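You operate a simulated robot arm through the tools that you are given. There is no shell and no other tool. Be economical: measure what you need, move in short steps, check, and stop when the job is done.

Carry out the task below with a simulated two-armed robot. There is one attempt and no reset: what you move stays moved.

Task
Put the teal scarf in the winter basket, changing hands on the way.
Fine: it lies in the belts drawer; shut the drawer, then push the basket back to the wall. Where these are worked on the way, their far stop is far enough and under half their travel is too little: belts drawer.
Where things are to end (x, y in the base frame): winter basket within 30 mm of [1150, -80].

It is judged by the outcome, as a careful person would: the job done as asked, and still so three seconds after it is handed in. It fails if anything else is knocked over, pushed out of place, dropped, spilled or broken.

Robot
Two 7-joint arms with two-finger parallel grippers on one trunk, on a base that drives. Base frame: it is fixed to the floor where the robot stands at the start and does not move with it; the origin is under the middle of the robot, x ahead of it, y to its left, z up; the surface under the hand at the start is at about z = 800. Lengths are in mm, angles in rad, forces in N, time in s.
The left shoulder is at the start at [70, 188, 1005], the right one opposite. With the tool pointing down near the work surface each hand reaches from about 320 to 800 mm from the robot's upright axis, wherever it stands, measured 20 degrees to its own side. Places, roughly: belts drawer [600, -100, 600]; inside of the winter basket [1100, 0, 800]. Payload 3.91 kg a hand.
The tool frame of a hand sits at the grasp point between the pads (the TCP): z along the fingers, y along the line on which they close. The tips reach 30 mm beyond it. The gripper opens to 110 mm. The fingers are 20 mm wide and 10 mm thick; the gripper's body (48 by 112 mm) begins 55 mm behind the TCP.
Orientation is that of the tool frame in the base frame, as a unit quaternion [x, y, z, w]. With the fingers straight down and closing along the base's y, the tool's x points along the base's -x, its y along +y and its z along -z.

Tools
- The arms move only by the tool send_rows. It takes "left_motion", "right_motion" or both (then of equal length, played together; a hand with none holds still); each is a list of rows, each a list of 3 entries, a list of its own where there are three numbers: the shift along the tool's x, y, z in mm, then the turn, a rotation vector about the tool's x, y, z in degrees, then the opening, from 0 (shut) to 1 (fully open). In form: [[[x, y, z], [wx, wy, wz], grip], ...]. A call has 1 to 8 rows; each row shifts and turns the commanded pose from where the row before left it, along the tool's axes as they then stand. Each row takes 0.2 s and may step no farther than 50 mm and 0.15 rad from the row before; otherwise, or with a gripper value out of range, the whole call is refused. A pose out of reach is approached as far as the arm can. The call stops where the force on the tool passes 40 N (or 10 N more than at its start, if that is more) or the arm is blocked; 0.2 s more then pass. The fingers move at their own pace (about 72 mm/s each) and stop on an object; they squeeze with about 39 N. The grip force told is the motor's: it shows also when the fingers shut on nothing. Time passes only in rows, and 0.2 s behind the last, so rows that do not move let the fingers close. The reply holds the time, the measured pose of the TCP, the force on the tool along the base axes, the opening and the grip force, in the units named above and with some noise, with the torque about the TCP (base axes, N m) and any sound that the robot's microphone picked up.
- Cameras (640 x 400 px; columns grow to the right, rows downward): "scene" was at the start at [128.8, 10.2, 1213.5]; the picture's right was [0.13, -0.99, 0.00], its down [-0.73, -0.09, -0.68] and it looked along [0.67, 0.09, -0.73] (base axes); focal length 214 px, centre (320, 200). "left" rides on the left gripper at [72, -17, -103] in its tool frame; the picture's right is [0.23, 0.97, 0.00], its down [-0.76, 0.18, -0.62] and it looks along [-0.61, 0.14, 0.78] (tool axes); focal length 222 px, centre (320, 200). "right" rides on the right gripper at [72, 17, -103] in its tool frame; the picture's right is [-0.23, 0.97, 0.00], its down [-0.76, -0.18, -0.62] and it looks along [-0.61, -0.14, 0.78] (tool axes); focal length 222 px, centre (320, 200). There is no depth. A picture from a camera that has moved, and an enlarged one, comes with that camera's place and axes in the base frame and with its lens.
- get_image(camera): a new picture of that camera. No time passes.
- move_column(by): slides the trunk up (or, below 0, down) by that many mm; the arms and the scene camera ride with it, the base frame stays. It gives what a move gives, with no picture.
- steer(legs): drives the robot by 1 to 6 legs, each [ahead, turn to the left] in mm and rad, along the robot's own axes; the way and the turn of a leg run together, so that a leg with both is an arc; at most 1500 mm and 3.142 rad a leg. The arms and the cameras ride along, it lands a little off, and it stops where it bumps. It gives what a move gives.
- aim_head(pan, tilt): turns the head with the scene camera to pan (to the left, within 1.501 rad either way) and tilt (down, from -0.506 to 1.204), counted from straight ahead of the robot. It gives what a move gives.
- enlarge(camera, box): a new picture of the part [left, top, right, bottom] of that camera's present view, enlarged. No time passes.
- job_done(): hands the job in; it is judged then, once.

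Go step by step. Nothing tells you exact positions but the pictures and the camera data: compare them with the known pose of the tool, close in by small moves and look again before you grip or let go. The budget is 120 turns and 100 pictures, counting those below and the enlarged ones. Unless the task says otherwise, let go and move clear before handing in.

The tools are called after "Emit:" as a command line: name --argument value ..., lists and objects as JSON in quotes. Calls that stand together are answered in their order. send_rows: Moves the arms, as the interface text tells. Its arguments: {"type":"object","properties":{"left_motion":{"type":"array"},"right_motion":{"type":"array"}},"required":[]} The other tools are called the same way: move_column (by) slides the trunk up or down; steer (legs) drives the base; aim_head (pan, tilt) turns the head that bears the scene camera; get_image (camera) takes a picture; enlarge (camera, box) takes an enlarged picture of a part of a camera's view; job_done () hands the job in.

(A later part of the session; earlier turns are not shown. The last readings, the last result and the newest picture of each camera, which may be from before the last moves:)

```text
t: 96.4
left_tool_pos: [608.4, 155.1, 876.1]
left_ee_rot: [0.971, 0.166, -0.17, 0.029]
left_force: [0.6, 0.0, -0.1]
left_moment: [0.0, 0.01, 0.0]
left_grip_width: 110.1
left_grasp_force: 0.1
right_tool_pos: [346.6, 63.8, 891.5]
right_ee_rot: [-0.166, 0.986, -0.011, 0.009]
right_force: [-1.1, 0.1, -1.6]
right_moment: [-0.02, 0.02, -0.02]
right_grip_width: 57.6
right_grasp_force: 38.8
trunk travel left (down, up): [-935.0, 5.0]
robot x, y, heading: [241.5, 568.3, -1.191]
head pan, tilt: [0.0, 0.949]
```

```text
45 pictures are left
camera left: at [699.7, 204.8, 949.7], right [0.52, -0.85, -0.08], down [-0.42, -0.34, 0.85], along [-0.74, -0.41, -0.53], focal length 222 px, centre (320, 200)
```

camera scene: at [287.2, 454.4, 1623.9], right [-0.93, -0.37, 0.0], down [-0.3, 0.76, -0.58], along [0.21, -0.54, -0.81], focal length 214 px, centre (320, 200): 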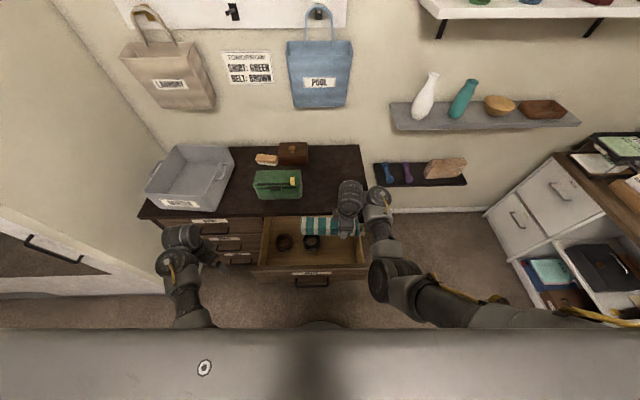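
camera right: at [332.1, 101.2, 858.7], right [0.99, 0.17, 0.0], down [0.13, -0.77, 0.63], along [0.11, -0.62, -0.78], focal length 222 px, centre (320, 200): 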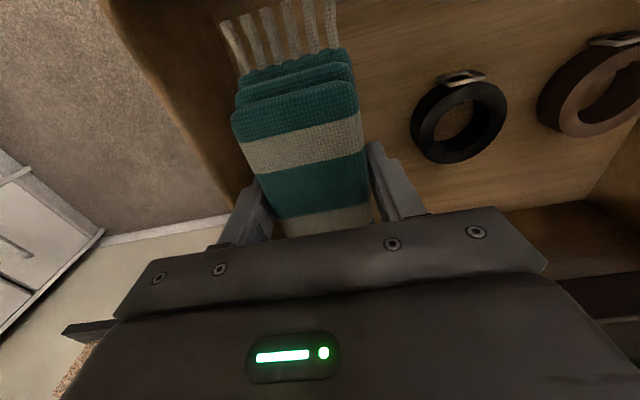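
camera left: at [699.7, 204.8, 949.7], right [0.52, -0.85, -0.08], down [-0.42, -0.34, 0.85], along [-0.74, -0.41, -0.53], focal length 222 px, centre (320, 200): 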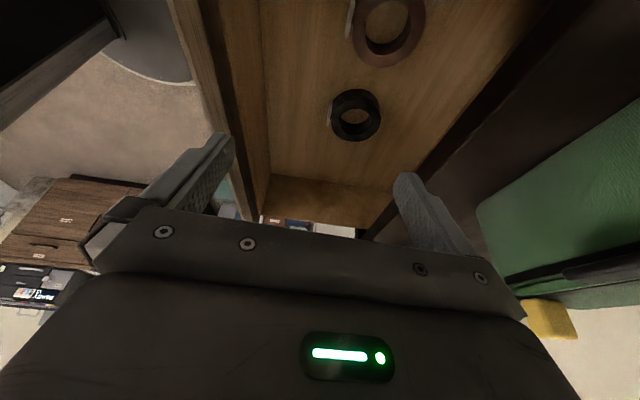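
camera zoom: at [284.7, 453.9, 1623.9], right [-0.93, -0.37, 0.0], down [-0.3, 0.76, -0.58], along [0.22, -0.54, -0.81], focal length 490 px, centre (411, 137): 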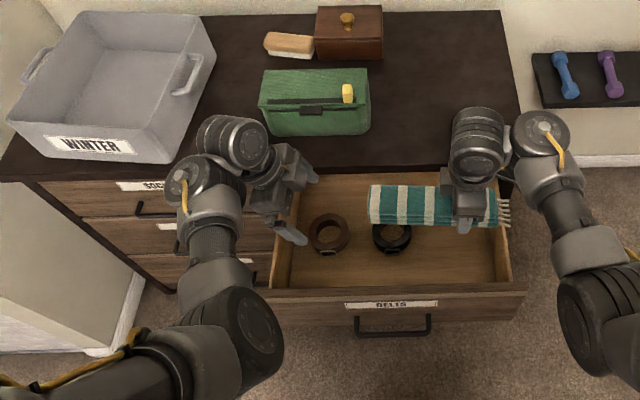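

The left hand is exactly in line with the scarf. I'll slide it over the scarf's free end.

Emit:
send_rows --left_motion '[[[-38.8, 0, 14.1], [0, 0, 0], 1], [[-38.8, 0, 14.1], [0, 0, 0], 1], [[-38.8, 0, 14.1], [0, 0, 0], 1], [[-34, 0, 12.4], [0, 0, 0], 1]]'

Emit:
enlarge --camera "scene" --box '[220, 165, 380, 265]'

Emit:
get_image --camera "left"

```text
t: 97.6
left_tool_pos: [494.4, 87.3, 886.4]
left_ee_rot: [0.972, 0.175, -0.151, 0.046]
left_force: [-1.3, 3.0, -0.8]
left_moment: [0.03, 0.06, 0.01]
left_grip_width: 110.1
left_grasp_force: 0.0
right_tool_pos: [348.8, 63.6, 891.3]
right_ee_rot: [-0.165, 0.986, -0.012, 0.008]
right_force: [2.6, -3.0, -0.5]
right_moment: [-0.06, -0.09, -0.47]
right_grip_width: 57.5
right_grasp_force: 39.0
trunk travel left (down, up): [-935.0, 5.0]
robot x, y, heading: [240.4, 565.2, -1.194]
head pan, tilt: [0.0, 0.949]
stopped in row 4 (left hand): the arm was blocked; the commanded pose is now the measured one
```

```text
4.00 times, centred on (300, 215) of scene
camera zoom: at [286.9, 454.5, 1623.9], right [-0.93, -0.37, 0.0], down [-0.3, 0.76, -0.58], along [0.21, -0.54, -0.81], focal length 858 px, centre (400, 140)
```

zoom: 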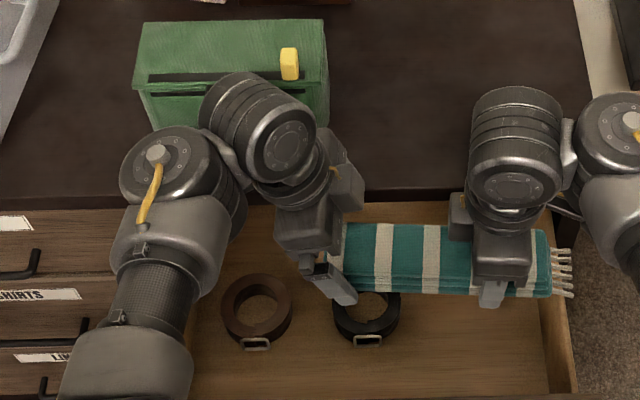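

```text
43 pictures are left
camera left: at [581.0, 140.9, 961.5], right [0.55, -0.84, -0.04], down [-0.44, -0.33, 0.83], along [-0.71, -0.44, -0.55], focal length 222 px, centre (320, 200)
```

left: 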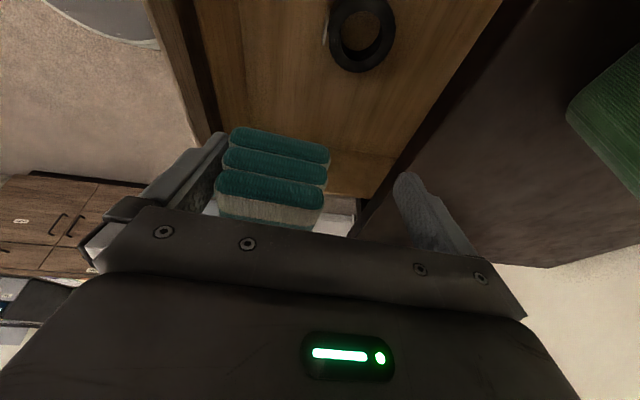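

The left hand drifted about 26 mm forward and one finger leans on the scarf. I'll center it first, then continue inward.

Emit:
send_rows --left_motion '[[[0, -13, 0], [0, 0, 0], 1], [[0, -13, 0], [0, 0, 0], 1]]'

Emit:
get_image --camera "left"

```text
t: 98.4
left_tool_pos: [510.7, 97.1, 896.6]
left_ee_rot: [0.972, 0.181, -0.135, 0.062]
left_force: [-0.3, 0.5, -0.3]
left_moment: [0.01, -0.01, -0.02]
left_grip_width: 109.9
left_grasp_force: 0.0
right_tool_pos: [347.6, 64.2, 891.8]
right_ee_rot: [-0.168, 0.986, -0.01, 0.008]
right_force: [1.0, 0.2, -1.1]
right_moment: [-0.02, 0.09, -0.01]
right_grip_width: 57.6
right_grasp_force: 38.4
trunk travel left (down, up): [-935.0, 5.0]
robot x, y, heading: [238.4, 570.4, -1.193]
head pan, tilt: [0.0, 0.949]
stopped in row 2 (left hand): the arm was blocked; the commanded pose is now the measured one
```

```text
42 pictures are left
camera left: at [594.7, 154.8, 973.6], right [0.56, -0.83, 0.0], down [-0.47, -0.31, 0.83], along [-0.68, -0.47, -0.56], focal length 222 px, centre (320, 200)
```

left: 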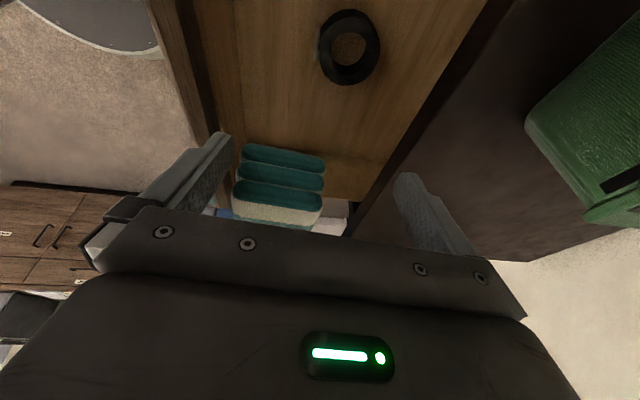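

The left arm has run into its own limit, so I'll bring the scarf to it with the right hand instead.

Emit:
send_rows --right_motion '[[[0, -12, -4], [0, 0, 0], 0], [[0, -11, -4], [0, 0, 0], 0], [[-18, 0, 0], [0, 0, 0], 0], [[-18, 0, 0], [0, 0, 0], 0], [[-17, 0, 0], [0, 0, 0], 0]]'

Emit:
get_image --camera "left"

Emit:
enlarge --camera "scene" --box '[220, 165, 380, 265]'

```text
t: 99.6
left_tool_pos: [510.1, 98.0, 895.5]
left_ee_rot: [0.972, 0.181, -0.135, 0.061]
left_force: [0.5, -0.1, 0.9]
left_moment: [0.0, 0.01, 0.01]
left_grip_width: 110.2
left_grasp_force: 0.0
right_tool_pos: [405.4, 59.5, 900.1]
right_ee_rot: [-0.168, 0.986, -0.01, 0.008]
right_force: [0.1, -0.8, -0.9]
right_moment: [-0.02, 0.04, -0.01]
right_grip_width: 57.4
right_grasp_force: 38.7
trunk travel left (down, up): [-935.0, 5.0]
robot x, y, heading: [240.2, 567.4, -1.191]
head pan, tilt: [0.0, 0.949]
```

```text
41 pictures are left
camera left: at [594.4, 155.0, 973.3], right [0.56, -0.83, 0.0], down [-0.47, -0.31, 0.83], along [-0.68, -0.47, -0.56], focal length 222 px, centre (320, 200)
```

left: 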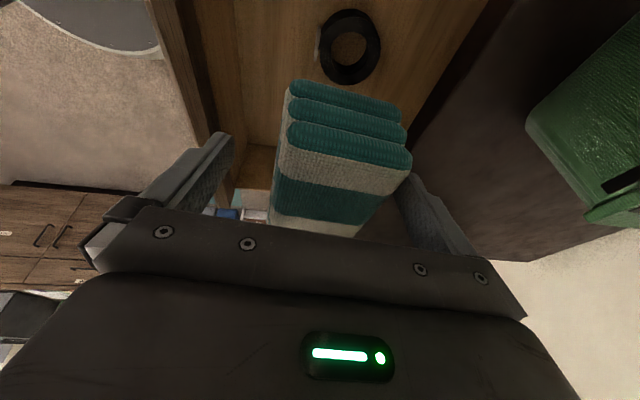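

```text
4.00 times, centred on (300, 215) of scene
camera zoom: at [287.0, 454.2, 1623.9], right [-0.93, -0.37, 0.0], down [-0.3, 0.76, -0.58], along [0.21, -0.54, -0.81], focal length 858 px, centre (400, 140)
```

zoom: 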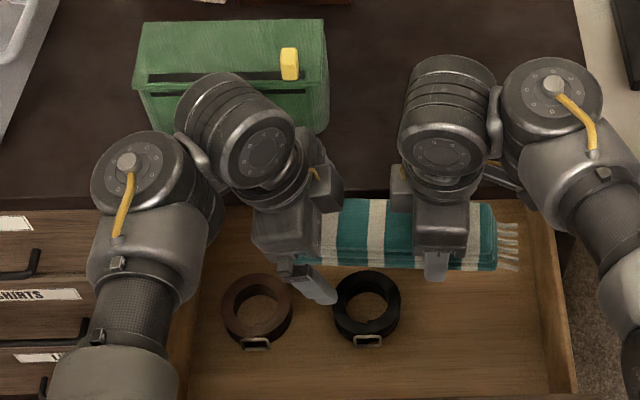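

The scarf lies between the left fingers. I'll nudge to centre it and close the left hand.

Emit:
send_rows --left_motion '[[[0, 0, 0], [0, 0, 0], 1], [[0, 0, 0], [0, 0, 0], 0], [[0, 0, 0], [0, 0, 0], 0], [[0, 0, 0], [0, 0, 0], 0], [[0, 0, 0], [0, 0, 0], 0], [[0, 0, 0], [0, 0, 0], 0]]' --right_motion '[[[0, 7, 0], [0, 0, 0], 0], [[0, 0, 0], [0, 0, 0], 0], [[0, 0, 0], [0, 0, 0], 0], [[0, 0, 0], [0, 0, 0], 0], [[0, 0, 0], [0, 0, 0], 0], [[0, 0, 0], [0, 0, 0], 0]]'

Emit:
get_image --camera "left"

```text
t: 101.0
left_tool_pos: [509.5, 99.2, 894.6]
left_ee_rot: [0.973, 0.179, -0.135, 0.058]
left_force: [-7.0, 27.4, 4.3]
left_moment: [1.53, 0.36, -1.72]
left_grip_width: 60.2
left_grasp_force: 39.0
right_tool_pos: [402.0, 64.6, 900.8]
right_ee_rot: [-0.166, 0.986, -0.012, 0.007]
right_force: [7.0, -28.0, -4.9]
right_moment: [-1.8, 0.1, -1.45]
right_grip_width: 57.6
right_grasp_force: 38.5
trunk travel left (down, up): [-935.0, 5.0]
robot x, y, heading: [243.0, 569.3, -1.194]
head pan, tilt: [0.0, 0.949]
```

```text
39 pictures are left
camera left: at [593.9, 156.1, 972.4], right [0.56, -0.83, 0.0], down [-0.47, -0.32, 0.82], along [-0.68, -0.46, -0.57], focal length 222 px, centre (320, 200)
```

left: 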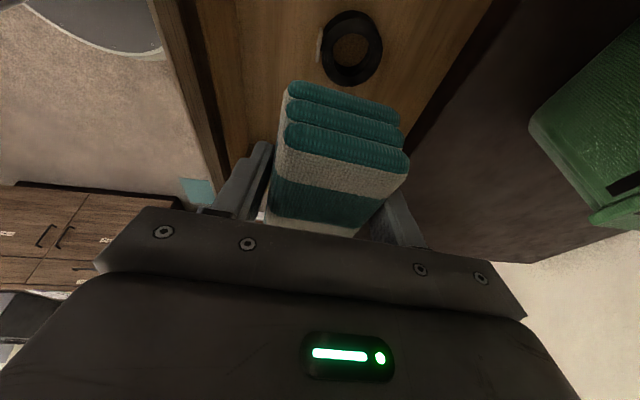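

Both hands hold it. I'll release with the right and slide it off along the scarf's fringe end.

Emit:
send_rows --right_motion '[[[0, 0, 0], [0, 0, 0], 1], [[0, 0, 0], [0, 0, 0], 1], [[0, 0, 0], [0, 0, 0], 1], [[0, 0, 0], [0, 0, 0], 1], [[30, 0, 0], [0, 0, 0], 1], [[40, 0, 0], [0, 0, 0], 1], [[45, 0, 0], [0, 0, 0], 1], [[45, 0, 0], [0, 0, 0], 1]]'

Emit:
get_image --camera "scene"

```text
t: 102.8
left_tool_pos: [509.9, 96.7, 896.4]
left_ee_rot: [0.973, 0.18, -0.135, 0.061]
left_force: [0.2, 0.3, -0.4]
left_moment: [0.03, -0.07, 0.01]
left_grip_width: 58.5
left_grasp_force: 38.9
right_tool_pos: [251.1, 14.6, 896.9]
right_ee_rot: [-0.168, 0.986, -0.011, 0.007]
right_force: [-0.6, 0.7, 0.0]
right_moment: [-0.01, 0.02, 0.0]
right_grip_width: 109.8
right_grasp_force: 0.1
trunk travel left (down, up): [-935.0, 5.0]
robot x, y, heading: [243.4, 566.5, -1.187]
head pan, tilt: [0.0, 0.949]
```

```text
38 pictures are left
camera scene: at [284.3, 453.8, 1624.0], right [-0.93, -0.37, 0.0], down [-0.3, 0.76, -0.58], along [0.22, -0.54, -0.81], focal length 214 px, centre (320, 200)
```

scene: 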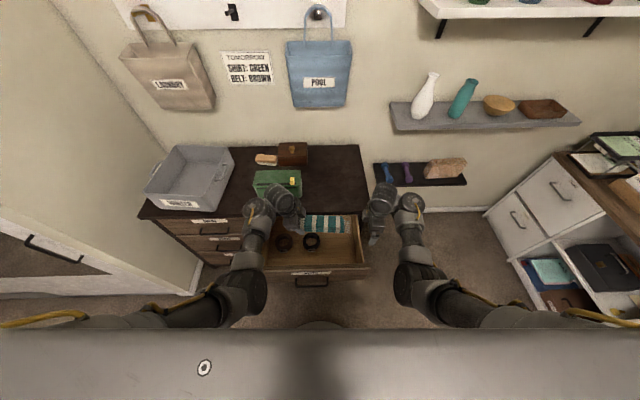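

The left hand alone holds the scarf now. I'll move it aside to the left so the right hand can shut the drawer.

Emit:
send_rows --left_motion '[[[43, -9, -12.7], [0, 0, 0], 0], [[43, -9, -12.7], [0, 0, 0], 0], [[43, -9, -12.7], [0, 0, 0], 0], [[43, -9, -12.7], [0, 0, 0], 0], [[43, -9, -12.7], [0, 0, 0], 0], [[43, -9, -12.7], [0, 0, 0], 0]]'

Emit:
get_image --camera "scene"

```text
t: 104.2
left_tool_pos: [740.5, 245.1, 891.4]
left_ee_rot: [0.972, 0.18, -0.138, 0.061]
left_force: [0.3, 0.1, -0.4]
left_moment: [0.02, -0.01, 0.01]
left_grip_width: 58.3
left_grasp_force: 39.1
right_tool_pos: [253.1, 14.6, 898.2]
right_ee_rot: [-0.167, 0.986, -0.01, 0.007]
right_force: [-0.5, -0.3, 0.4]
right_moment: [0.01, 0.03, -0.01]
right_grip_width: 109.9
right_grasp_force: 0.1
trunk travel left (down, up): [-935.0, 5.0]
robot x, y, heading: [238.5, 568.5, -1.195]
head pan, tilt: [0.0, 0.949]
```

```text
37 pictures are left
camera scene: at [288.3, 455.1, 1623.9], right [-0.93, -0.37, 0.0], down [-0.3, 0.76, -0.58], along [0.21, -0.54, -0.81], focal length 214 px, centre (320, 200)
```

scene: 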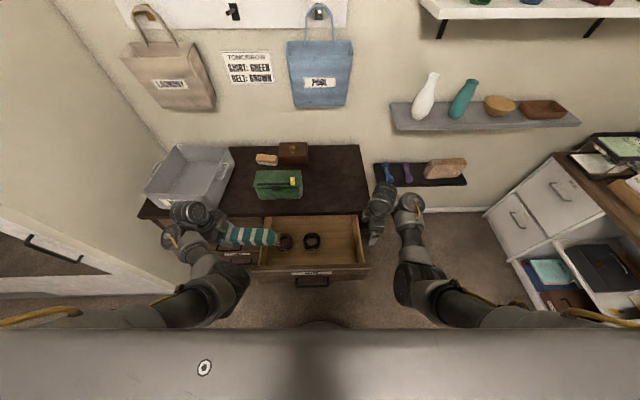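

Left hand and scarf are aside. The right hand will go around the drawer's right side, lower and back, then come in front of the drawer face.

Emit:
send_rows --right_motion '[[[40, 0, 20], [0, 0, 0], 0], [[40, 0, 25], [0, 0, 0], 0], [[30, 0, 35], [0, 0, 0], 0], [[0, 10, 45], [0, 0, 0], 0], [[0, 30, 38], [0, 0, 0], 0], [[0, 48, 0], [0, 0, 0], 0], [[0, 48, 0], [0, 0, 0], 0], [[0, 40, 0], [0, 0, 0], 0]]'

Emit:
send_rows --right_motion '[[[0, 0, 0], [0, 0, 8.2], 0], [[0, 0, 0], [0, 0, 8.2], 0], [[0, 0, 0], [0, 0, 8.2], 0], [[0, 0, 0], [0, 0, 8.2], 0], [[0, 0, 0], [0, 0, 8.2], 0], [[0, 0, 0], [0, 0, 8.2], 0], [[0, 0, 0], [0, 0, 8.2], 0], [[0, 0, 0], [0, 0, 8.2], 0]]'

Emit:
get_image --camera "scene"

```text
t: 106.0
left_tool_pos: [739.8, 246.9, 892.5]
left_ee_rot: [0.972, 0.179, -0.137, 0.061]
left_force: [-0.3, 0.6, -0.5]
left_moment: [0.01, -0.09, 0.0]
left_grip_width: 58.3
left_grasp_force: 38.5
right_tool_pos: [93.0, 142.7, 730.0]
right_ee_rot: [-0.168, 0.986, -0.01, 0.008]
right_force: [1.1, 1.1, 0.7]
right_moment: [-0.01, 0.02, 0.03]
right_grip_width: 0.0
right_grasp_force: 37.7
trunk travel left (down, up): [-935.0, 5.0]
robot x, y, heading: [241.8, 570.8, -1.193]
head pan, tilt: [0.0, 0.949]
```

```text
t: 107.8
left_tool_pos: [739.0, 246.4, 893.0]
left_ee_rot: [0.972, 0.18, -0.137, 0.061]
left_force: [-0.2, 0.0, 0.2]
left_moment: [0.03, -0.1, 0.04]
left_grip_width: 58.5
left_grasp_force: 38.8
right_tool_pos: [92.2, 141.1, 730.7]
right_ee_rot: [0.395, 0.919, -0.006, 0.011]
right_force: [0.3, 0.0, -0.9]
right_moment: [0.01, -0.01, 0.0]
right_grip_width: 0.1
right_grasp_force: 37.3
trunk travel left (down, up): [-935.0, 5.0]
robot x, y, heading: [243.4, 567.6, -1.197]
head pan, tilt: [0.0, 0.949]
```

```text
36 pictures are left
camera scene: at [286.6, 454.8, 1624.0], right [-0.93, -0.37, 0.0], down [-0.3, 0.76, -0.58], along [0.21, -0.54, -0.81], focal length 214 px, centre (320, 200)
```

scene: 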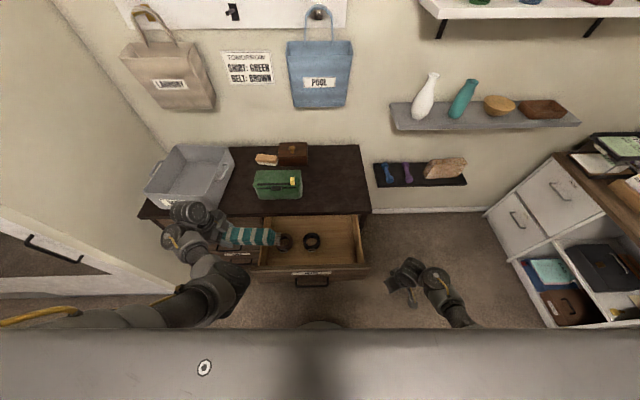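

Next I'll finish the yaw, tilt the fingertips forward, and slide in front of the drawer face's centre.

Emit:
send_rows --right_motion '[[[0, 0, 0], [0, 0, 6.9], 0], [[0, 0, 0], [0, 0, 6.9], 0], [[0, 0, 0], [0, 0, 6.9], 0], [[25, 0, 0], [0, 0, 0], 0], [[0, 0, 0], [0, -7.5, 0], 0], [[0, 0, 0], [0, -7.5, 0], 0], [[0, 0, 0], [0, -7.5, 0], 0], [[0, 0, 0], [0, -7.5, 0], 0]]'

Emit:
send_rows --right_motion '[[[0, 45, 0], [0, 0, 0], 0], [[0, 45, 0], [0, 0, 0], 0], [[0, 45, 0], [0, 0, 0], 0], [[0, 45, 0], [0, 0, 0], 0], [[0, 45, 0], [0, 0, 0], 0], [[0, 45, 0], [0, 0, 0], 0], [[0, 45, 0], [0, 0, 0], 0]]'

Emit:
get_image --camera "scene"

```text
t: 109.6
left_tool_pos: [739.7, 246.7, 893.0]
left_ee_rot: [0.972, 0.179, -0.138, 0.061]
left_force: [0.0, -0.2, 0.5]
left_moment: [-0.02, -0.07, 0.02]
left_grip_width: 58.2
left_grasp_force: 39.0
right_tool_pos: [83.6, 163.7, 729.6]
right_ee_rot: [0.533, 0.801, -0.146, 0.23]
right_force: [0.5, 0.3, 0.6]
right_moment: [0.02, -0.02, -0.01]
right_grip_width: 0.2
right_grasp_force: 38.0
trunk travel left (down, up): [-935.0, 5.0]
robot x, y, heading: [238.8, 572.4, -1.192]
head pan, tilt: [0.0, 0.949]
```

```text
t: 111.2
left_tool_pos: [740.3, 245.1, 891.2]
left_ee_rot: [0.972, 0.18, -0.138, 0.061]
left_force: [0.3, 0.0, 0.0]
left_moment: [0.06, -0.09, -0.02]
left_grip_width: 58.1
left_grasp_force: 39.7
right_tool_pos: [247.0, 258.6, 689.7]
right_ee_rot: [0.489, 0.829, -0.209, 0.174]
right_force: [-0.5, 0.3, 0.2]
right_moment: [-0.01, -0.01, -0.02]
right_grip_width: 0.0
right_grasp_force: 37.6
trunk travel left (down, up): [-935.0, 5.0]
robot x, y, heading: [241.6, 568.0, -1.192]
head pan, tilt: [0.0, 0.949]
stopped in row 7 (right hand): the arm was blocked; the commanded pose is now the measured one
```

```text
35 pictures are left
camera scene: at [287.1, 453.9, 1623.9], right [-0.93, -0.37, 0.0], down [-0.3, 0.76, -0.58], along [0.21, -0.54, -0.81], focal length 214 px, centre (320, 200)
```

scene: 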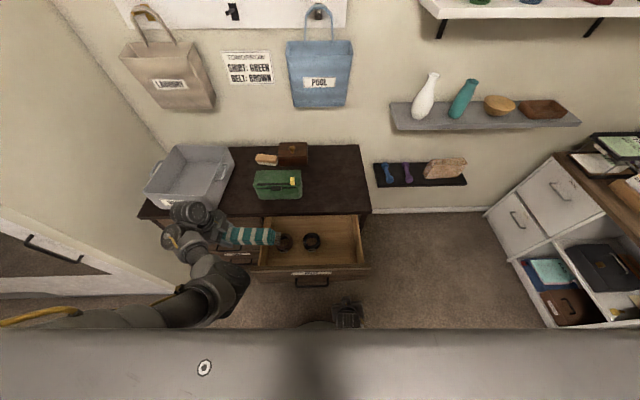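

The right arm is cramped against the torso, so I'll back the base 150 mm to give it room and then reach forward.

Emit:
steer --legs '[[-150, 0]]'

Emit:
send_rows --right_motion '[[[0, 0, 0], [-3.6, 0.15, 3.9], 0], [[0, 0, 0], [-3.6, 0.15, 3.9], 0], [[-32, 24, 12.7], [0, 0, 0], 0], [[-32, 24, 12.7], [0, 0, 0], 0], [[-32, 24, 12.7], [0, 0, 0], 0], [[-32, 24, 12.7], [0, 0, 0], 0], [[-32, 24, 12.7], [0, 0, 0], 0]]'

Emit:
get_image --camera "scene"

```text
t: 112.6
left_tool_pos: [685.3, 385.5, 890.9]
left_ee_rot: [0.972, 0.18, -0.137, 0.061]
left_force: [0.2, -0.2, 0.2]
left_moment: [0.07, -0.1, -0.02]
left_grip_width: 57.5
left_grasp_force: 39.0
right_tool_pos: [191.1, 397.7, 689.3]
right_ee_rot: [0.489, 0.829, -0.209, 0.173]
right_force: [-0.4, -0.1, 0.0]
right_moment: [-0.03, 0.0, -0.01]
right_grip_width: 0.1
right_grasp_force: 37.9
trunk travel left (down, up): [-935.0, 5.0]
robot x, y, heading: [188.3, 705.1, -1.188]
head pan, tilt: [0.0, 0.949]
```

```text
t: 113.9
left_tool_pos: [686.2, 384.3, 891.4]
left_ee_rot: [0.972, 0.18, -0.138, 0.062]
left_force: [-0.7, -0.6, -0.4]
left_moment: [0.07, -0.04, 0.03]
left_grip_width: 57.9
left_grasp_force: 39.1
right_tool_pos: [193.6, 290.9, 670.5]
right_ee_rot: [0.513, 0.818, -0.203, 0.161]
right_force: [0.3, 0.0, -0.2]
right_moment: [0.0, 0.03, 0.0]
right_grip_width: 0.0
right_grasp_force: 38.0
trunk travel left (down, up): [-935.0, 5.0]
robot x, y, heading: [184.3, 707.9, -1.19]
head pan, tilt: [0.0, 0.949]
stopped in row 6 (right hand): the arm was blocked; the commanded pose is now the measured one
```

```text
34 pictures are left
camera scene: at [232.1, 592.6, 1623.8], right [-0.93, -0.37, 0.0], down [-0.3, 0.76, -0.58], along [0.21, -0.54, -0.81], focal length 214 px, centre (320, 200)
```

scene: 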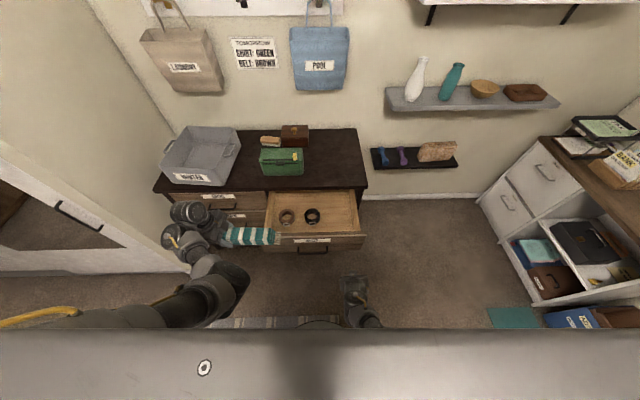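

It's blocked only when coming further inward. I'll push at the drawer's right part instead, straight ahead of the right shoulder; first a forward test.

Emit:
send_rows --right_motion '[[[-37.4, -2, 15], [0, 0, 0], 0], [[-37.4, -2, 15], [0, 0, 0], 0]]'

Emit:
enlarge --camera "scene" --box '[220, 170, 420, 330]'

```text
t: 114.7
left_tool_pos: [683.6, 385.3, 892.3]
left_ee_rot: [0.972, 0.179, -0.137, 0.062]
left_force: [0.0, 0.2, -0.2]
left_moment: [0.03, -0.08, 0.01]
left_grip_width: 57.6
left_grasp_force: 39.1
right_tool_pos: [192.2, 219.0, 672.2]
right_ee_rot: [0.513, 0.819, -0.213, 0.145]
right_force: [0.5, 0.5, -0.4]
right_moment: [0.04, 0.01, 0.0]
right_grip_width: 0.0
right_grasp_force: 37.2
trunk travel left (down, up): [-935.0, 5.0]
robot x, y, heading: [188.4, 708.0, -1.19]
head pan, tilt: [0.0, 0.949]
stopped in row 2 (right hand): the arm was blocked; the commanded pose is now the measured one
```

```text
2.50 times, centred on (320, 250) of scene
camera zoom: at [230.3, 596.1, 1624.1], right [-0.93, -0.37, 0.0], down [-0.3, 0.75, -0.58], along [0.22, -0.54, -0.81], focal length 536 px, centre (320, 75)
```

zoom: 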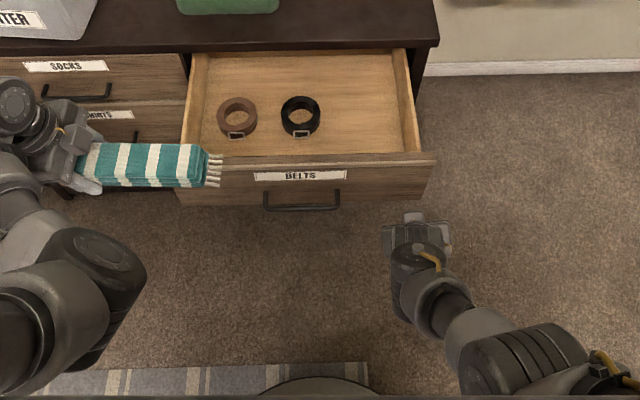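

The right fingers already lead with a usable tilt, so I'll use the base to push. First I'll pull the left hand (scarf) back, and turn the base slightly left so the right hand faces the drawer front.

Emit:
send_rows --left_motion '[[[0, -37, 0], [0, 0, 0], 0], [[0, -37, 0], [0, 0, 0], 0], [[0, -37, 0], [0, 0, 0], 0]]'

Emit:
steer --legs '[[-25, 0], [0, 0.15]]'

Emit:
get_image --camera "scene"

```text
t: 115.7
left_tool_pos: [705.7, 502.0, 905.9]
left_ee_rot: [0.975, 0.196, -0.085, 0.067]
left_force: [-0.1, -0.3, -1.4]
left_moment: [0.0, -0.09, 0.01]
left_grip_width: 57.6
left_grasp_force: 38.9
right_tool_pos: [192.2, 216.5, 670.9]
right_ee_rot: [0.512, 0.82, -0.211, 0.144]
right_force: [0.5, 0.9, 0.4]
right_moment: [0.0, -0.02, 0.0]
right_grip_width: 0.0
right_grasp_force: 37.5
trunk travel left (down, up): [-935.0, 5.0]
robot x, y, heading: [184.2, 708.7, -1.191]
head pan, tilt: [0.0, 0.949]
stopped in row 3 (left hand): the arm was blocked; the commanded pose is now the measured one
```

```text
t: 117.2
left_tool_pos: [723.2, 607.0, 904.5]
left_ee_rot: [0.957, 0.269, -0.081, 0.074]
left_force: [-0.8, -0.4, -0.7]
left_moment: [0.04, -0.06, -0.01]
left_grip_width: 57.7
left_grasp_force: 39.0
right_tool_pos: [256.4, 247.6, 670.1]
right_ee_rot: [0.449, 0.856, -0.201, 0.158]
right_force: [0.2, 0.0, 0.0]
right_moment: [0.02, -0.02, -0.02]
right_grip_width: 0.0
right_grasp_force: 37.9
trunk travel left (down, up): [-935.0, 5.0]
robot x, y, heading: [177.1, 729.4, -1.042]
head pan, tilt: [0.0, 0.949]
```

```text
32 pictures are left
camera scene: at [238.6, 624.3, 1623.8], right [-0.86, -0.5, 0.0], down [-0.41, 0.7, -0.58], along [0.29, -0.5, -0.81], focal length 214 px, centre (320, 200)
```

scene: 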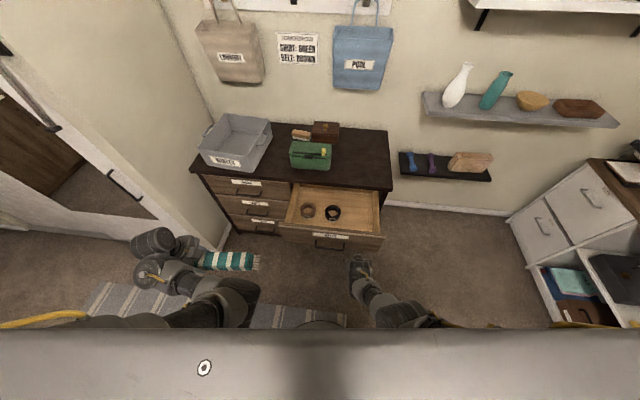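

The right fingertips face the drawer front about 60 mm away, beside the handle. I'll drive forward to push it in.

Emit:
steer --legs '[[180, 0]]'

Emit:
get_image --camera "scene"

```text
t: 118.7
left_tool_pos: [813.3, 453.8, 904.2]
left_ee_rot: [0.957, 0.269, -0.08, 0.074]
left_force: [0.0, -0.2, -1.0]
left_moment: [0.02, -0.03, 0.04]
left_grip_width: 57.6
left_grasp_force: 39.2
right_tool_pos: [346.5, 94.2, 671.1]
right_ee_rot: [0.449, 0.856, -0.2, 0.159]
right_force: [0.0, -0.1, -0.8]
right_moment: [-0.01, 0.02, 0.0]
right_grip_width: 0.0
right_grasp_force: 37.6
trunk travel left (down, up): [-935.0, 5.0]
robot x, y, heading: [269.6, 577.5, -1.046]
head pan, tilt: [0.0, 0.949]
```

```text
31 pictures are left
camera scene: at [327.7, 471.9, 1624.1], right [-0.86, -0.51, 0.0], down [-0.41, 0.7, -0.58], along [0.29, -0.5, -0.81], focal length 214 px, centre (320, 200)
```

scene: 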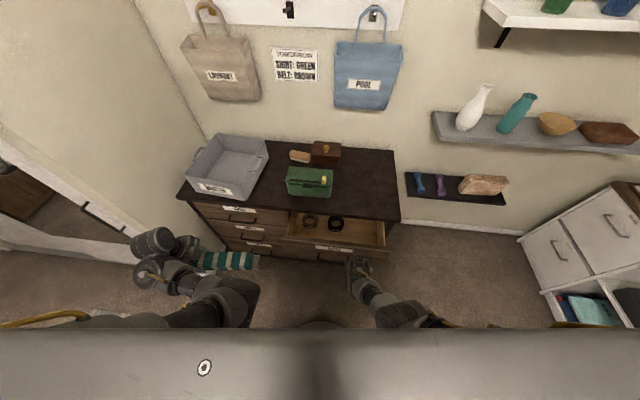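

The drawer is sliding in smoothly. I'll continue.

Emit:
steer --legs '[[150, 0]]'

Emit:
get_image --camera "scene"

```text
t: 120.0
left_tool_pos: [888.3, 327.8, 904.4]
left_ee_rot: [0.956, 0.271, -0.081, 0.074]
left_force: [-0.8, -0.3, -1.1]
left_moment: [0.02, -0.1, -0.01]
left_grip_width: 57.6
left_grasp_force: 39.0
right_tool_pos: [423.9, -34.7, 671.3]
right_ee_rot: [0.449, 0.856, -0.201, 0.158]
right_force: [-0.5, 0.2, -0.6]
right_moment: [0.03, 0.02, 0.01]
right_grip_width: 0.0
right_grasp_force: 38.0
trunk travel left (down, up): [-935.0, 5.0]
robot x, y, heading: [339.0, 452.3, -1.042]
head pan, tilt: [0.0, 0.949]
```

```text
30 pictures are left
camera scene: at [403.7, 343.7, 1624.1], right [-0.86, -0.51, 0.0], down [-0.41, 0.7, -0.58], along [0.29, -0.5, -0.81], focal length 214 px, centre (320, 200)
```

scene: 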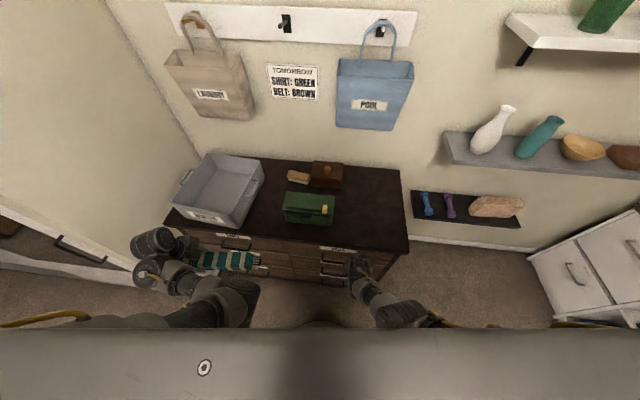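

Nearly shut. A last small push will seat it.

Emit:
steer --legs '[[22, 0]]'

Emit:
enlarge --camera "scene" --box '[140, 140, 420, 315]'

```text
t: 121.0
left_tool_pos: [898.5, 308.9, 904.4]
left_ee_rot: [0.957, 0.269, -0.081, 0.073]
left_force: [0.1, -0.4, -1.2]
left_moment: [0.03, -0.1, 0.04]
left_grip_width: 57.4
left_grasp_force: 39.4
right_tool_pos: [430.5, -49.4, 668.6]
right_ee_rot: [0.45, 0.857, -0.199, 0.154]
right_force: [-3.6, 1.7, 2.5]
right_moment: [0.0, 0.04, -0.09]
right_grip_width: 0.2
right_grasp_force: 37.9
trunk travel left (down, up): [-935.0, 5.0]
robot x, y, heading: [353.0, 432.6, -1.041]
head pan, tilt: [0.0, 0.949]
stopped in leg 1: the force on the tool passed its limit at 116 N (the readings are from after the stop); the commanded pose is now the measured one
```

```text
2.29 times, centred on (280, 228) of scene
camera zoom: at [414.9, 325.4, 1623.9], right [-0.86, -0.51, 0.0], down [-0.41, 0.7, -0.58], along [0.29, -0.5, -0.81], focal length 490 px, centre (411, 137)
```

zoom: 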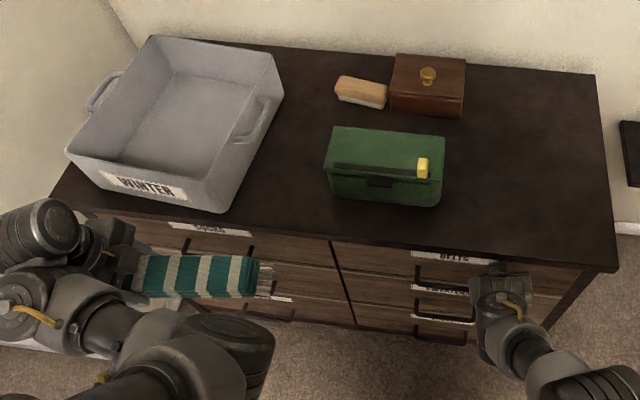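

The drawer hit its stop, so it is shut. Now I'll measure the basket.

Emit:
enlarge --camera "scene" --box '[160, 135, 300, 240]'

```text
3.81 times, centred on (230, 188) of scene
camera zoom: at [414.9, 325.4, 1623.9], right [-0.86, -0.51, 0.0], down [-0.41, 0.7, -0.58], along [0.29, -0.5, -0.81], focal length 817 px, centre (663, 248)
```

zoom: 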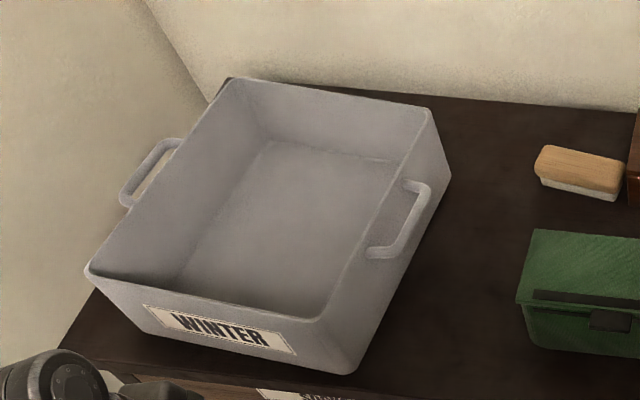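

Basket centre is about (1092, 42), turned slightly, rim near z≈915; it must go about 135 mm toward the wall. I'll back away from the drawer and set up a lane toward the basket.

Emit:
steer --legs '[[-100, 0], [0, -0.459], [-420, 0], [0, 0.552]]'

Emit:
send_rows --left_motion '[[[-6.3, 3.1, -31.7], [0, 0, 0], 0], [[-6.3, 3.1, -31.7], [0, 0, 0], 0], [[0, 0, 0], [0, 0, -8.2], 0], [[0, 0, 0], [0, 0, -8.2], 0], [[0, 0, 0], [0, 0, -8.2], 0], [[0, 0, 0], [0, 0, -8.2], 0], [[0, 0, 0], [0, 0, -8.2], 0], [[0, 0, 0], [0, 0, -8.2], 0]]'

Emit:
get_image --camera "scene"

```text
t: 127.2
left_tool_pos: [827.1, 870.7, 904.8]
left_ee_rot: [0.942, 0.316, -0.077, 0.077]
left_force: [0.0, 1.2, -1.4]
left_moment: [0.0, -0.06, -0.01]
left_grip_width: 57.6
left_grasp_force: 38.8
right_tool_pos: [396.9, 468.9, 670.1]
right_ee_rot: [0.406, 0.878, -0.19, 0.165]
right_force: [-0.6, -0.2, -0.6]
right_moment: [-0.01, -0.01, -0.02]
right_grip_width: 0.1
right_grasp_force: 37.6
trunk travel left (down, up): [-935.0, 5.0]
robot x, y, heading: [272.7, 939.4, -0.94]
head pan, tilt: [0.0, 0.949]
```

```text
t: 129.0
left_tool_pos: [825.3, 870.7, 953.2]
left_ee_rot: [0.724, 0.681, -0.102, 0.038]
left_force: [0.9, 0.6, -1.9]
left_moment: [0.08, 0.01, -0.02]
left_grip_width: 57.4
left_grasp_force: 39.0
left hand out of reach, approached as far as the arm can: row 2
right_tool_pos: [396.7, 468.5, 669.3]
right_ee_rot: [0.406, 0.878, -0.191, 0.165]
right_force: [-0.8, 0.1, -0.8]
right_moment: [0.01, 0.01, 0.0]
right_grip_width: 0.2
right_grasp_force: 38.1
trunk travel left (down, up): [-935.0, 5.0]
robot x, y, heading: [268.5, 941.5, -0.935]
head pan, tilt: [0.0, 0.949]
```

```text
27 pictures are left
camera scene: at [343.3, 839.4, 1624.0], right [-0.81, -0.59, 0.0], down [-0.48, 0.66, -0.58], along [0.34, -0.47, -0.81], focal length 214 px, centre (320, 200)
```

scene: 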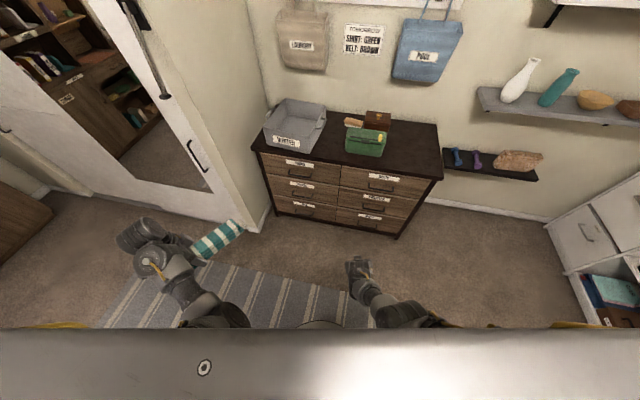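

All drawers are shut. I'll align the scarf with the basket's depth, tip its far end up a bit, and raise it to clear the rim.

Emit:
send_rows --left_motion '[[[0, 0, 0], [0, 0, -8], 0], [[0, 0, 0], [0, 0, -8], 0], [[0, 0, 0], [0, 0, -8], 0], [[0, 0, 0], [0, 0, -8], 0], [[0, 0, 0], [0, -6, 0], 0], [[0, 0, 0], [0, -6, 0], 0], [[-10, -2, -23], [0, 0, 0], 0], [[-10, -2, -23], [0, 0, 0], 0]]'

Emit:
get_image --camera "scene"

```text
t: 130.8
left_tool_pos: [829.4, 868.3, 991.7]
left_ee_rot: [0.495, 0.848, -0.162, 0.099]
left_force: [0.4, -0.7, -1.2]
left_moment: [0.07, 0.03, 0.02]
left_grip_width: 57.6
left_grasp_force: 38.9
left hand out of reach, approached as far as the arm can: row 8
right_tool_pos: [396.7, 467.5, 667.6]
right_ee_rot: [0.407, 0.878, -0.19, 0.165]
right_force: [-0.2, -0.4, 0.8]
right_moment: [-0.01, 0.0, 0.01]
right_grip_width: 0.2
right_grasp_force: 38.0
trunk travel left (down, up): [-935.0, 5.0]
robot x, y, heading: [271.2, 942.8, -0.943]
head pan, tilt: [0.0, 0.949]
```

```text
26 pictures are left
camera scene: at [342.6, 837.8, 1623.9], right [-0.81, -0.59, 0.0], down [-0.48, 0.66, -0.58], along [0.34, -0.47, -0.81], focal length 214 px, centre (320, 200)
```

scene: 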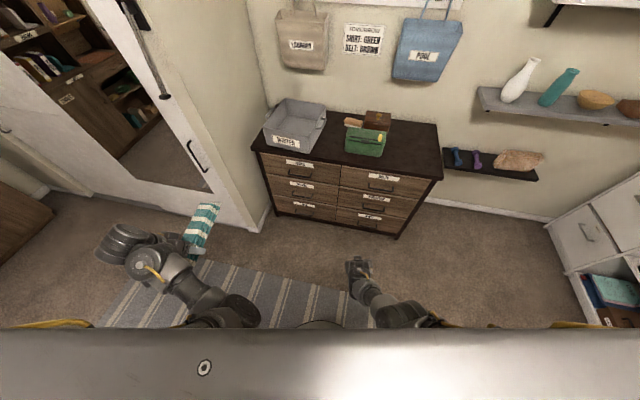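

The scarf is level and at z≈990. I'll tuck the right hand back, bring the left hand inward, then drive to the basket.

Emit:
send_rows --left_motion '[[[2, -35, 6], [0, 0, 0], 0], [[2, -35, 6], [0, 0, 0], 0], [[2, -35, 6], [0, 0, 0], 0]]' --right_motion '[[[34.6, -13.7, -14.5], [0, 0, 0], 0], [[34.6, -13.7, -14.5], [0, 0, 0], 0], [[34.6, -13.7, -14.5], [0, 0, 0], 0]]'

Emit:
steer --legs '[[400, -0.013]]'

Emit:
get_image --camera "scene"

```text
t: 131.6
left_tool_pos: [806.9, 865.6, 1010.0]
left_ee_rot: [0.501, 0.849, -0.09, 0.138]
left_force: [0.0, 0.0, -0.7]
left_moment: [0.06, 0.04, 0.0]
left_grip_width: 57.4
left_grasp_force: 38.9
right_tool_pos: [303.6, 526.7, 670.7]
right_ee_rot: [0.406, 0.879, -0.19, 0.166]
right_force: [0.5, 0.4, 0.8]
right_moment: [-0.01, -0.01, 0.0]
right_grip_width: 0.2
right_grasp_force: 37.7
trunk travel left (down, up): [-935.0, 5.0]
robot x, y, heading: [269.4, 941.6, -0.943]
head pan, tilt: [0.0, 0.949]
stopped in row 3 (left hand): the arm was blocked; the commanded pose is now the measured one
```

```text
t: 134.1
left_tool_pos: [1041.5, 534.5, 1010.3]
left_ee_rot: [0.506, 0.846, -0.091, 0.139]
left_force: [0.6, 0.7, -0.6]
left_moment: [0.08, 0.03, -0.02]
left_grip_width: 57.6
left_grasp_force: 38.7
right_tool_pos: [533.5, 200.8, 669.8]
right_ee_rot: [0.41, 0.876, -0.191, 0.165]
right_force: [0.7, 0.6, 0.4]
right_moment: [-0.01, 0.0, -0.03]
right_grip_width: 0.0
right_grasp_force: 37.4
trunk travel left (down, up): [-935.0, 5.0]
robot x, y, heading: [503.4, 612.9, -0.948]
head pan, tilt: [0.0, 0.949]
```

```text
25 pictures are left
camera scene: at [575.9, 513.2, 1624.0], right [-0.81, -0.58, 0.0], down [-0.47, 0.66, -0.58], along [0.34, -0.47, -0.81], focal length 214 px, centre (320, 200)
```

scene: 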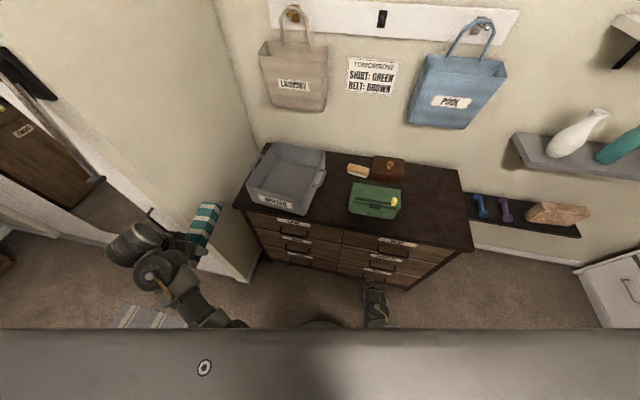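

I'll turn to face the dresser and close in with the arm still behind the basket front.

Emit:
steer --legs '[[0, -0.222], [90, 0]]'

Emit:
aim_head --pan 0.5 --tilt 0.95

Emit:
get_image --camera "scene"

```text
t: 136.0
left_tool_pos: [1045.6, 334.3, 1010.7]
left_ee_rot: [0.597, 0.785, -0.106, 0.128]
left_force: [-0.1, -0.2, -1.9]
left_moment: [0.06, 0.01, -0.02]
left_grip_width: 57.8
left_grasp_force: 39.2
right_tool_pos: [477.7, 121.3, 668.9]
right_ee_rot: [0.505, 0.826, -0.208, 0.141]
right_force: [0.1, 0.1, 0.2]
right_moment: [-0.04, 0.0, -0.02]
right_grip_width: 0.0
right_grasp_force: 37.7
trunk travel left (down, up): [-935.0, 5.0]
robot x, y, heading: [541.0, 529.9, -1.173]
head pan, tilt: [0.0, 0.949]
```

```text
t: 136.9
left_tool_pos: [1044.8, 334.1, 1010.2]
left_ee_rot: [0.596, 0.785, -0.106, 0.128]
left_force: [0.1, -0.7, -2.1]
left_moment: [0.09, 0.0, 0.0]
left_grip_width: 57.7
left_grasp_force: 39.3
right_tool_pos: [477.7, 121.1, 669.6]
right_ee_rot: [0.505, 0.825, -0.208, 0.141]
right_force: [0.0, -0.1, -1.0]
right_moment: [0.01, 0.02, 0.0]
right_grip_width: 0.1
right_grasp_force: 37.9
trunk travel left (down, up): [-935.0, 5.0]
robot x, y, heading: [539.2, 531.1, -1.171]
head pan, tilt: [0.499, 0.949]
```

```text
24 pictures are left
camera scene: at [615.8, 438.4, 1624.0], right [-0.63, -0.78, 0.0], down [-0.63, 0.51, -0.58], along [0.45, -0.36, -0.81], focal length 214 px, centre (320, 200)
```

scene: 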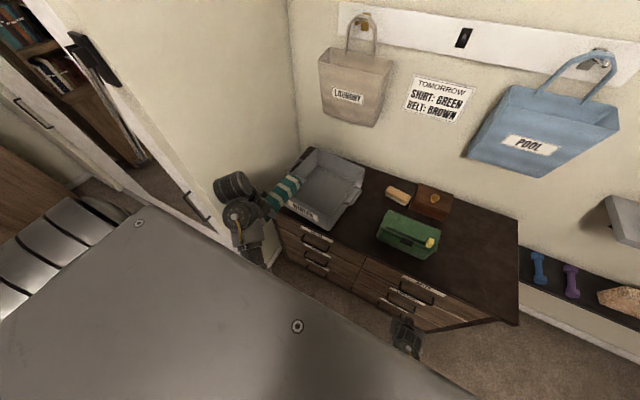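

I'm in position: the scarf points into the basket's depth. I'll reach forward over the basket.

Emit:
send_rows --left_motion '[[[-41.4, -7, 14.5], [0, 0, 0], 0], [[-41.4, -7, 14.5], [0, 0, 0], 0], [[-41.4, -7, 14.5], [0, 0, 0], 0], [[-41.4, -7, 14.5], [0, 0, 0], 0], [[-41.4, -7, 14.5], [0, 0, 0], 0]]'

Emit:
enlarge --camera "scene" --box '[200, 130, 400, 255]'

Emit:
get_image --camera "left"

```text
t: 138.1
left_tool_pos: [1070.5, 112.0, 1009.6]
left_ee_rot: [0.596, 0.786, -0.104, 0.126]
left_force: [0.0, -0.2, -2.7]
left_moment: [0.09, 0.02, -0.02]
left_grip_width: 57.6
left_grasp_force: 39.1
right_tool_pos: [477.1, 119.8, 668.8]
right_ee_rot: [0.505, 0.826, -0.207, 0.141]
right_force: [-0.6, 0.8, 0.0]
right_moment: [0.03, 0.0, -0.01]
right_grip_width: 0.2
right_grasp_force: 37.7
trunk travel left (down, up): [-935.0, 5.0]
robot x, y, heading: [539.8, 526.0, -1.179]
head pan, tilt: [0.499, 0.949]
```

```text
3.20 times, centred on (300, 192) of scene
camera zoom: at [616.7, 435.4, 1623.7], right [-0.62, -0.78, 0.0], down [-0.64, 0.51, -0.58], along [0.45, -0.36, -0.81], focal length 686 px, centre (384, 224)
```

zoom: 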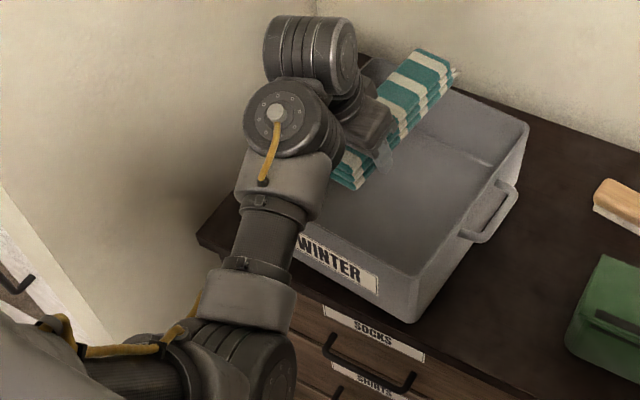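

```text
22 pictures are left
camera left: at [1027.8, 206.3, 1084.1], right [0.88, 0.47, -0.09], down [0.32, -0.45, 0.83], along [0.35, -0.76, -0.55], focal length 222 px, centre (320, 200)
```

left: 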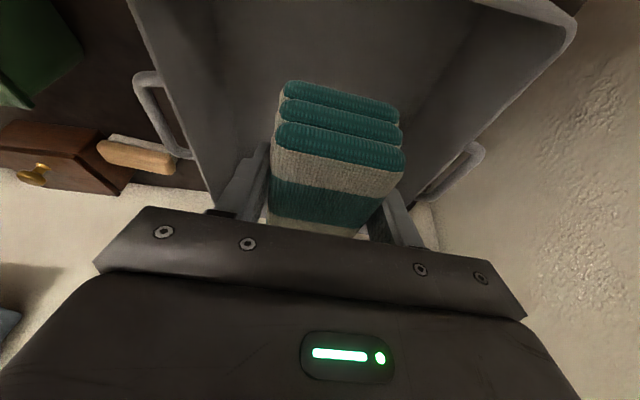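

The scarf is centred over the basket. I'll lower it in.

Emit:
send_rows --left_motion '[[[13, 0.6, 37.7], [0, 0, 0], 0], [[13, 0.6, 37.7], [0, 0, 0], 0], [[13, 0.6, 37.7], [0, 0, 0], 0], [[9.8, 0.4, 28.3], [0, 0, 0], 0]]'

Emit:
enlarge --camera "scene" --box '[200, 130, 400, 255]'

Emit:
get_image --camera "left"

```text
t: 139.1
left_tool_pos: [1071.1, 112.9, 859.3]
left_ee_rot: [0.597, 0.785, -0.107, 0.127]
left_force: [0.0, -1.1, -2.5]
left_moment: [0.07, 0.05, 0.04]
left_grip_width: 57.7
left_grasp_force: 38.9
right_tool_pos: [478.2, 120.3, 669.1]
right_ee_rot: [0.506, 0.826, -0.208, 0.141]
right_force: [0.7, 0.0, 0.2]
right_moment: [0.03, 0.0, -0.03]
right_grip_width: 0.0
right_grasp_force: 37.4
trunk travel left (down, up): [-935.0, 5.0]
robot x, y, heading: [540.0, 530.3, -1.174]
head pan, tilt: [0.499, 0.949]
```

```text
3.20 times, centred on (300, 192) of scene
camera zoom: at [617.0, 437.1, 1623.9], right [-0.62, -0.78, 0.0], down [-0.64, 0.51, -0.58], along [0.45, -0.36, -0.81], focal length 686 px, centre (384, 224)
```

zoom: 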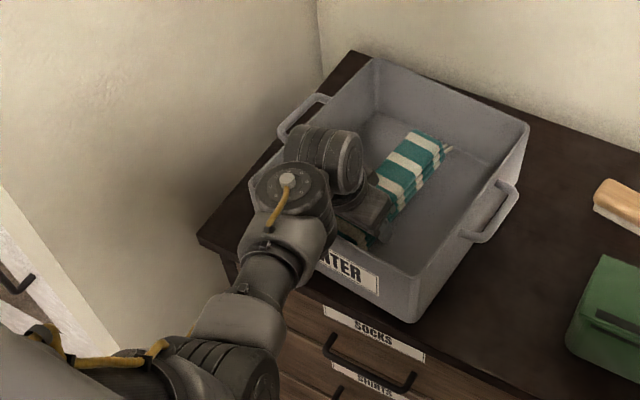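

```text
20 pictures are left
camera left: at [1027.7, 206.9, 934.1], right [0.88, 0.47, -0.09], down [0.32, -0.45, 0.84], along [0.35, -0.76, -0.54], focal length 222 px, centre (320, 200)
```

left: 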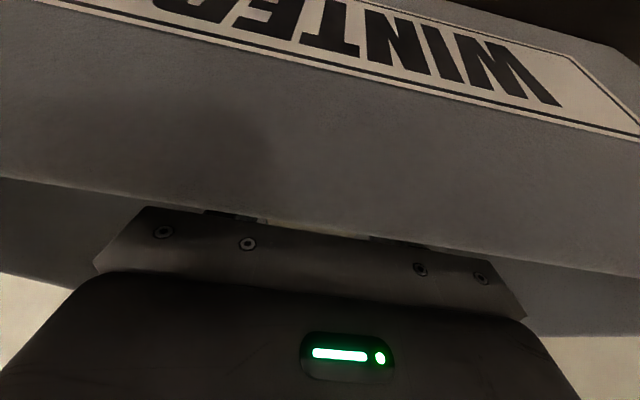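

The scarf is inside. I'll lower a last bit to the bottom, then open.

Emit:
send_rows --left_motion '[[[3.9, 0.2, 11.3], [0, 0, 0], 0], [[3.3, 0.1, 9.4], [0, 0, 0], 0]]'

Emit:
send_rows --left_motion '[[[0, 0, 0], [0, 0, 0], 0.9], [[0, 0, 0], [0, 0, 0], 0.9], [[0, 0, 0], [0, 0, 0], 0.9], [[0, 0, 0], [0, 0, 0], 0.9]]'

Emit:
enlarge --camera "scene" --box '[200, 130, 400, 255]'

```text
t: 139.7
left_tool_pos: [1070.7, 114.1, 838.1]
left_ee_rot: [0.596, 0.786, -0.106, 0.127]
left_force: [0.2, 0.1, -2.8]
left_moment: [0.05, 0.01, 0.01]
left_grip_width: 57.4
left_grasp_force: 38.7
right_tool_pos: [478.1, 120.2, 669.5]
right_ee_rot: [0.506, 0.825, -0.208, 0.141]
right_force: [-0.2, 1.4, 0.4]
right_moment: [0.0, -0.02, 0.0]
right_grip_width: 0.0
right_grasp_force: 38.0
trunk travel left (down, up): [-935.0, 5.0]
robot x, y, heading: [541.2, 529.6, -1.18]
head pan, tilt: [0.499, 0.949]
```

```text
t: 140.7
left_tool_pos: [1071.2, 112.8, 839.3]
left_ee_rot: [0.596, 0.786, -0.105, 0.127]
left_force: [0.6, -0.3, 0.3]
left_moment: [-0.01, 0.02, 0.0]
left_grip_width: 99.0
left_grasp_force: 0.1
right_tool_pos: [476.5, 121.2, 668.4]
right_ee_rot: [0.505, 0.826, -0.207, 0.141]
right_force: [0.4, -0.6, 0.4]
right_moment: [0.01, -0.01, 0.01]
right_grip_width: 0.0
right_grasp_force: 37.6
trunk travel left (down, up): [-935.0, 5.0]
robot x, y, heading: [537.1, 529.5, -1.174]
head pan, tilt: [0.499, 0.949]
```

```text
3.20 times, centred on (300, 192) of scene
camera zoom: at [616.1, 437.6, 1623.9], right [-0.63, -0.78, 0.0], down [-0.63, 0.51, -0.58], along [0.45, -0.36, -0.81], focal length 686 px, centre (384, 224)
```

zoom: 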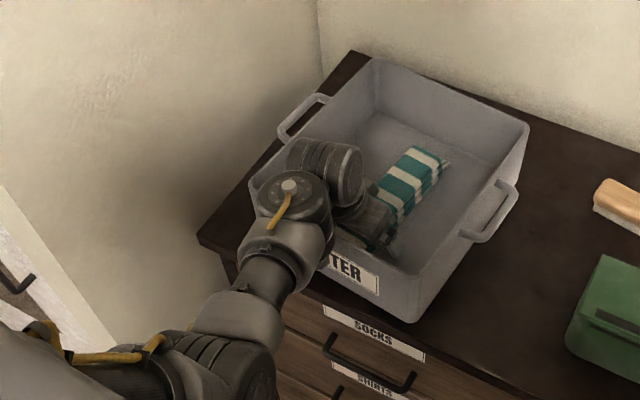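

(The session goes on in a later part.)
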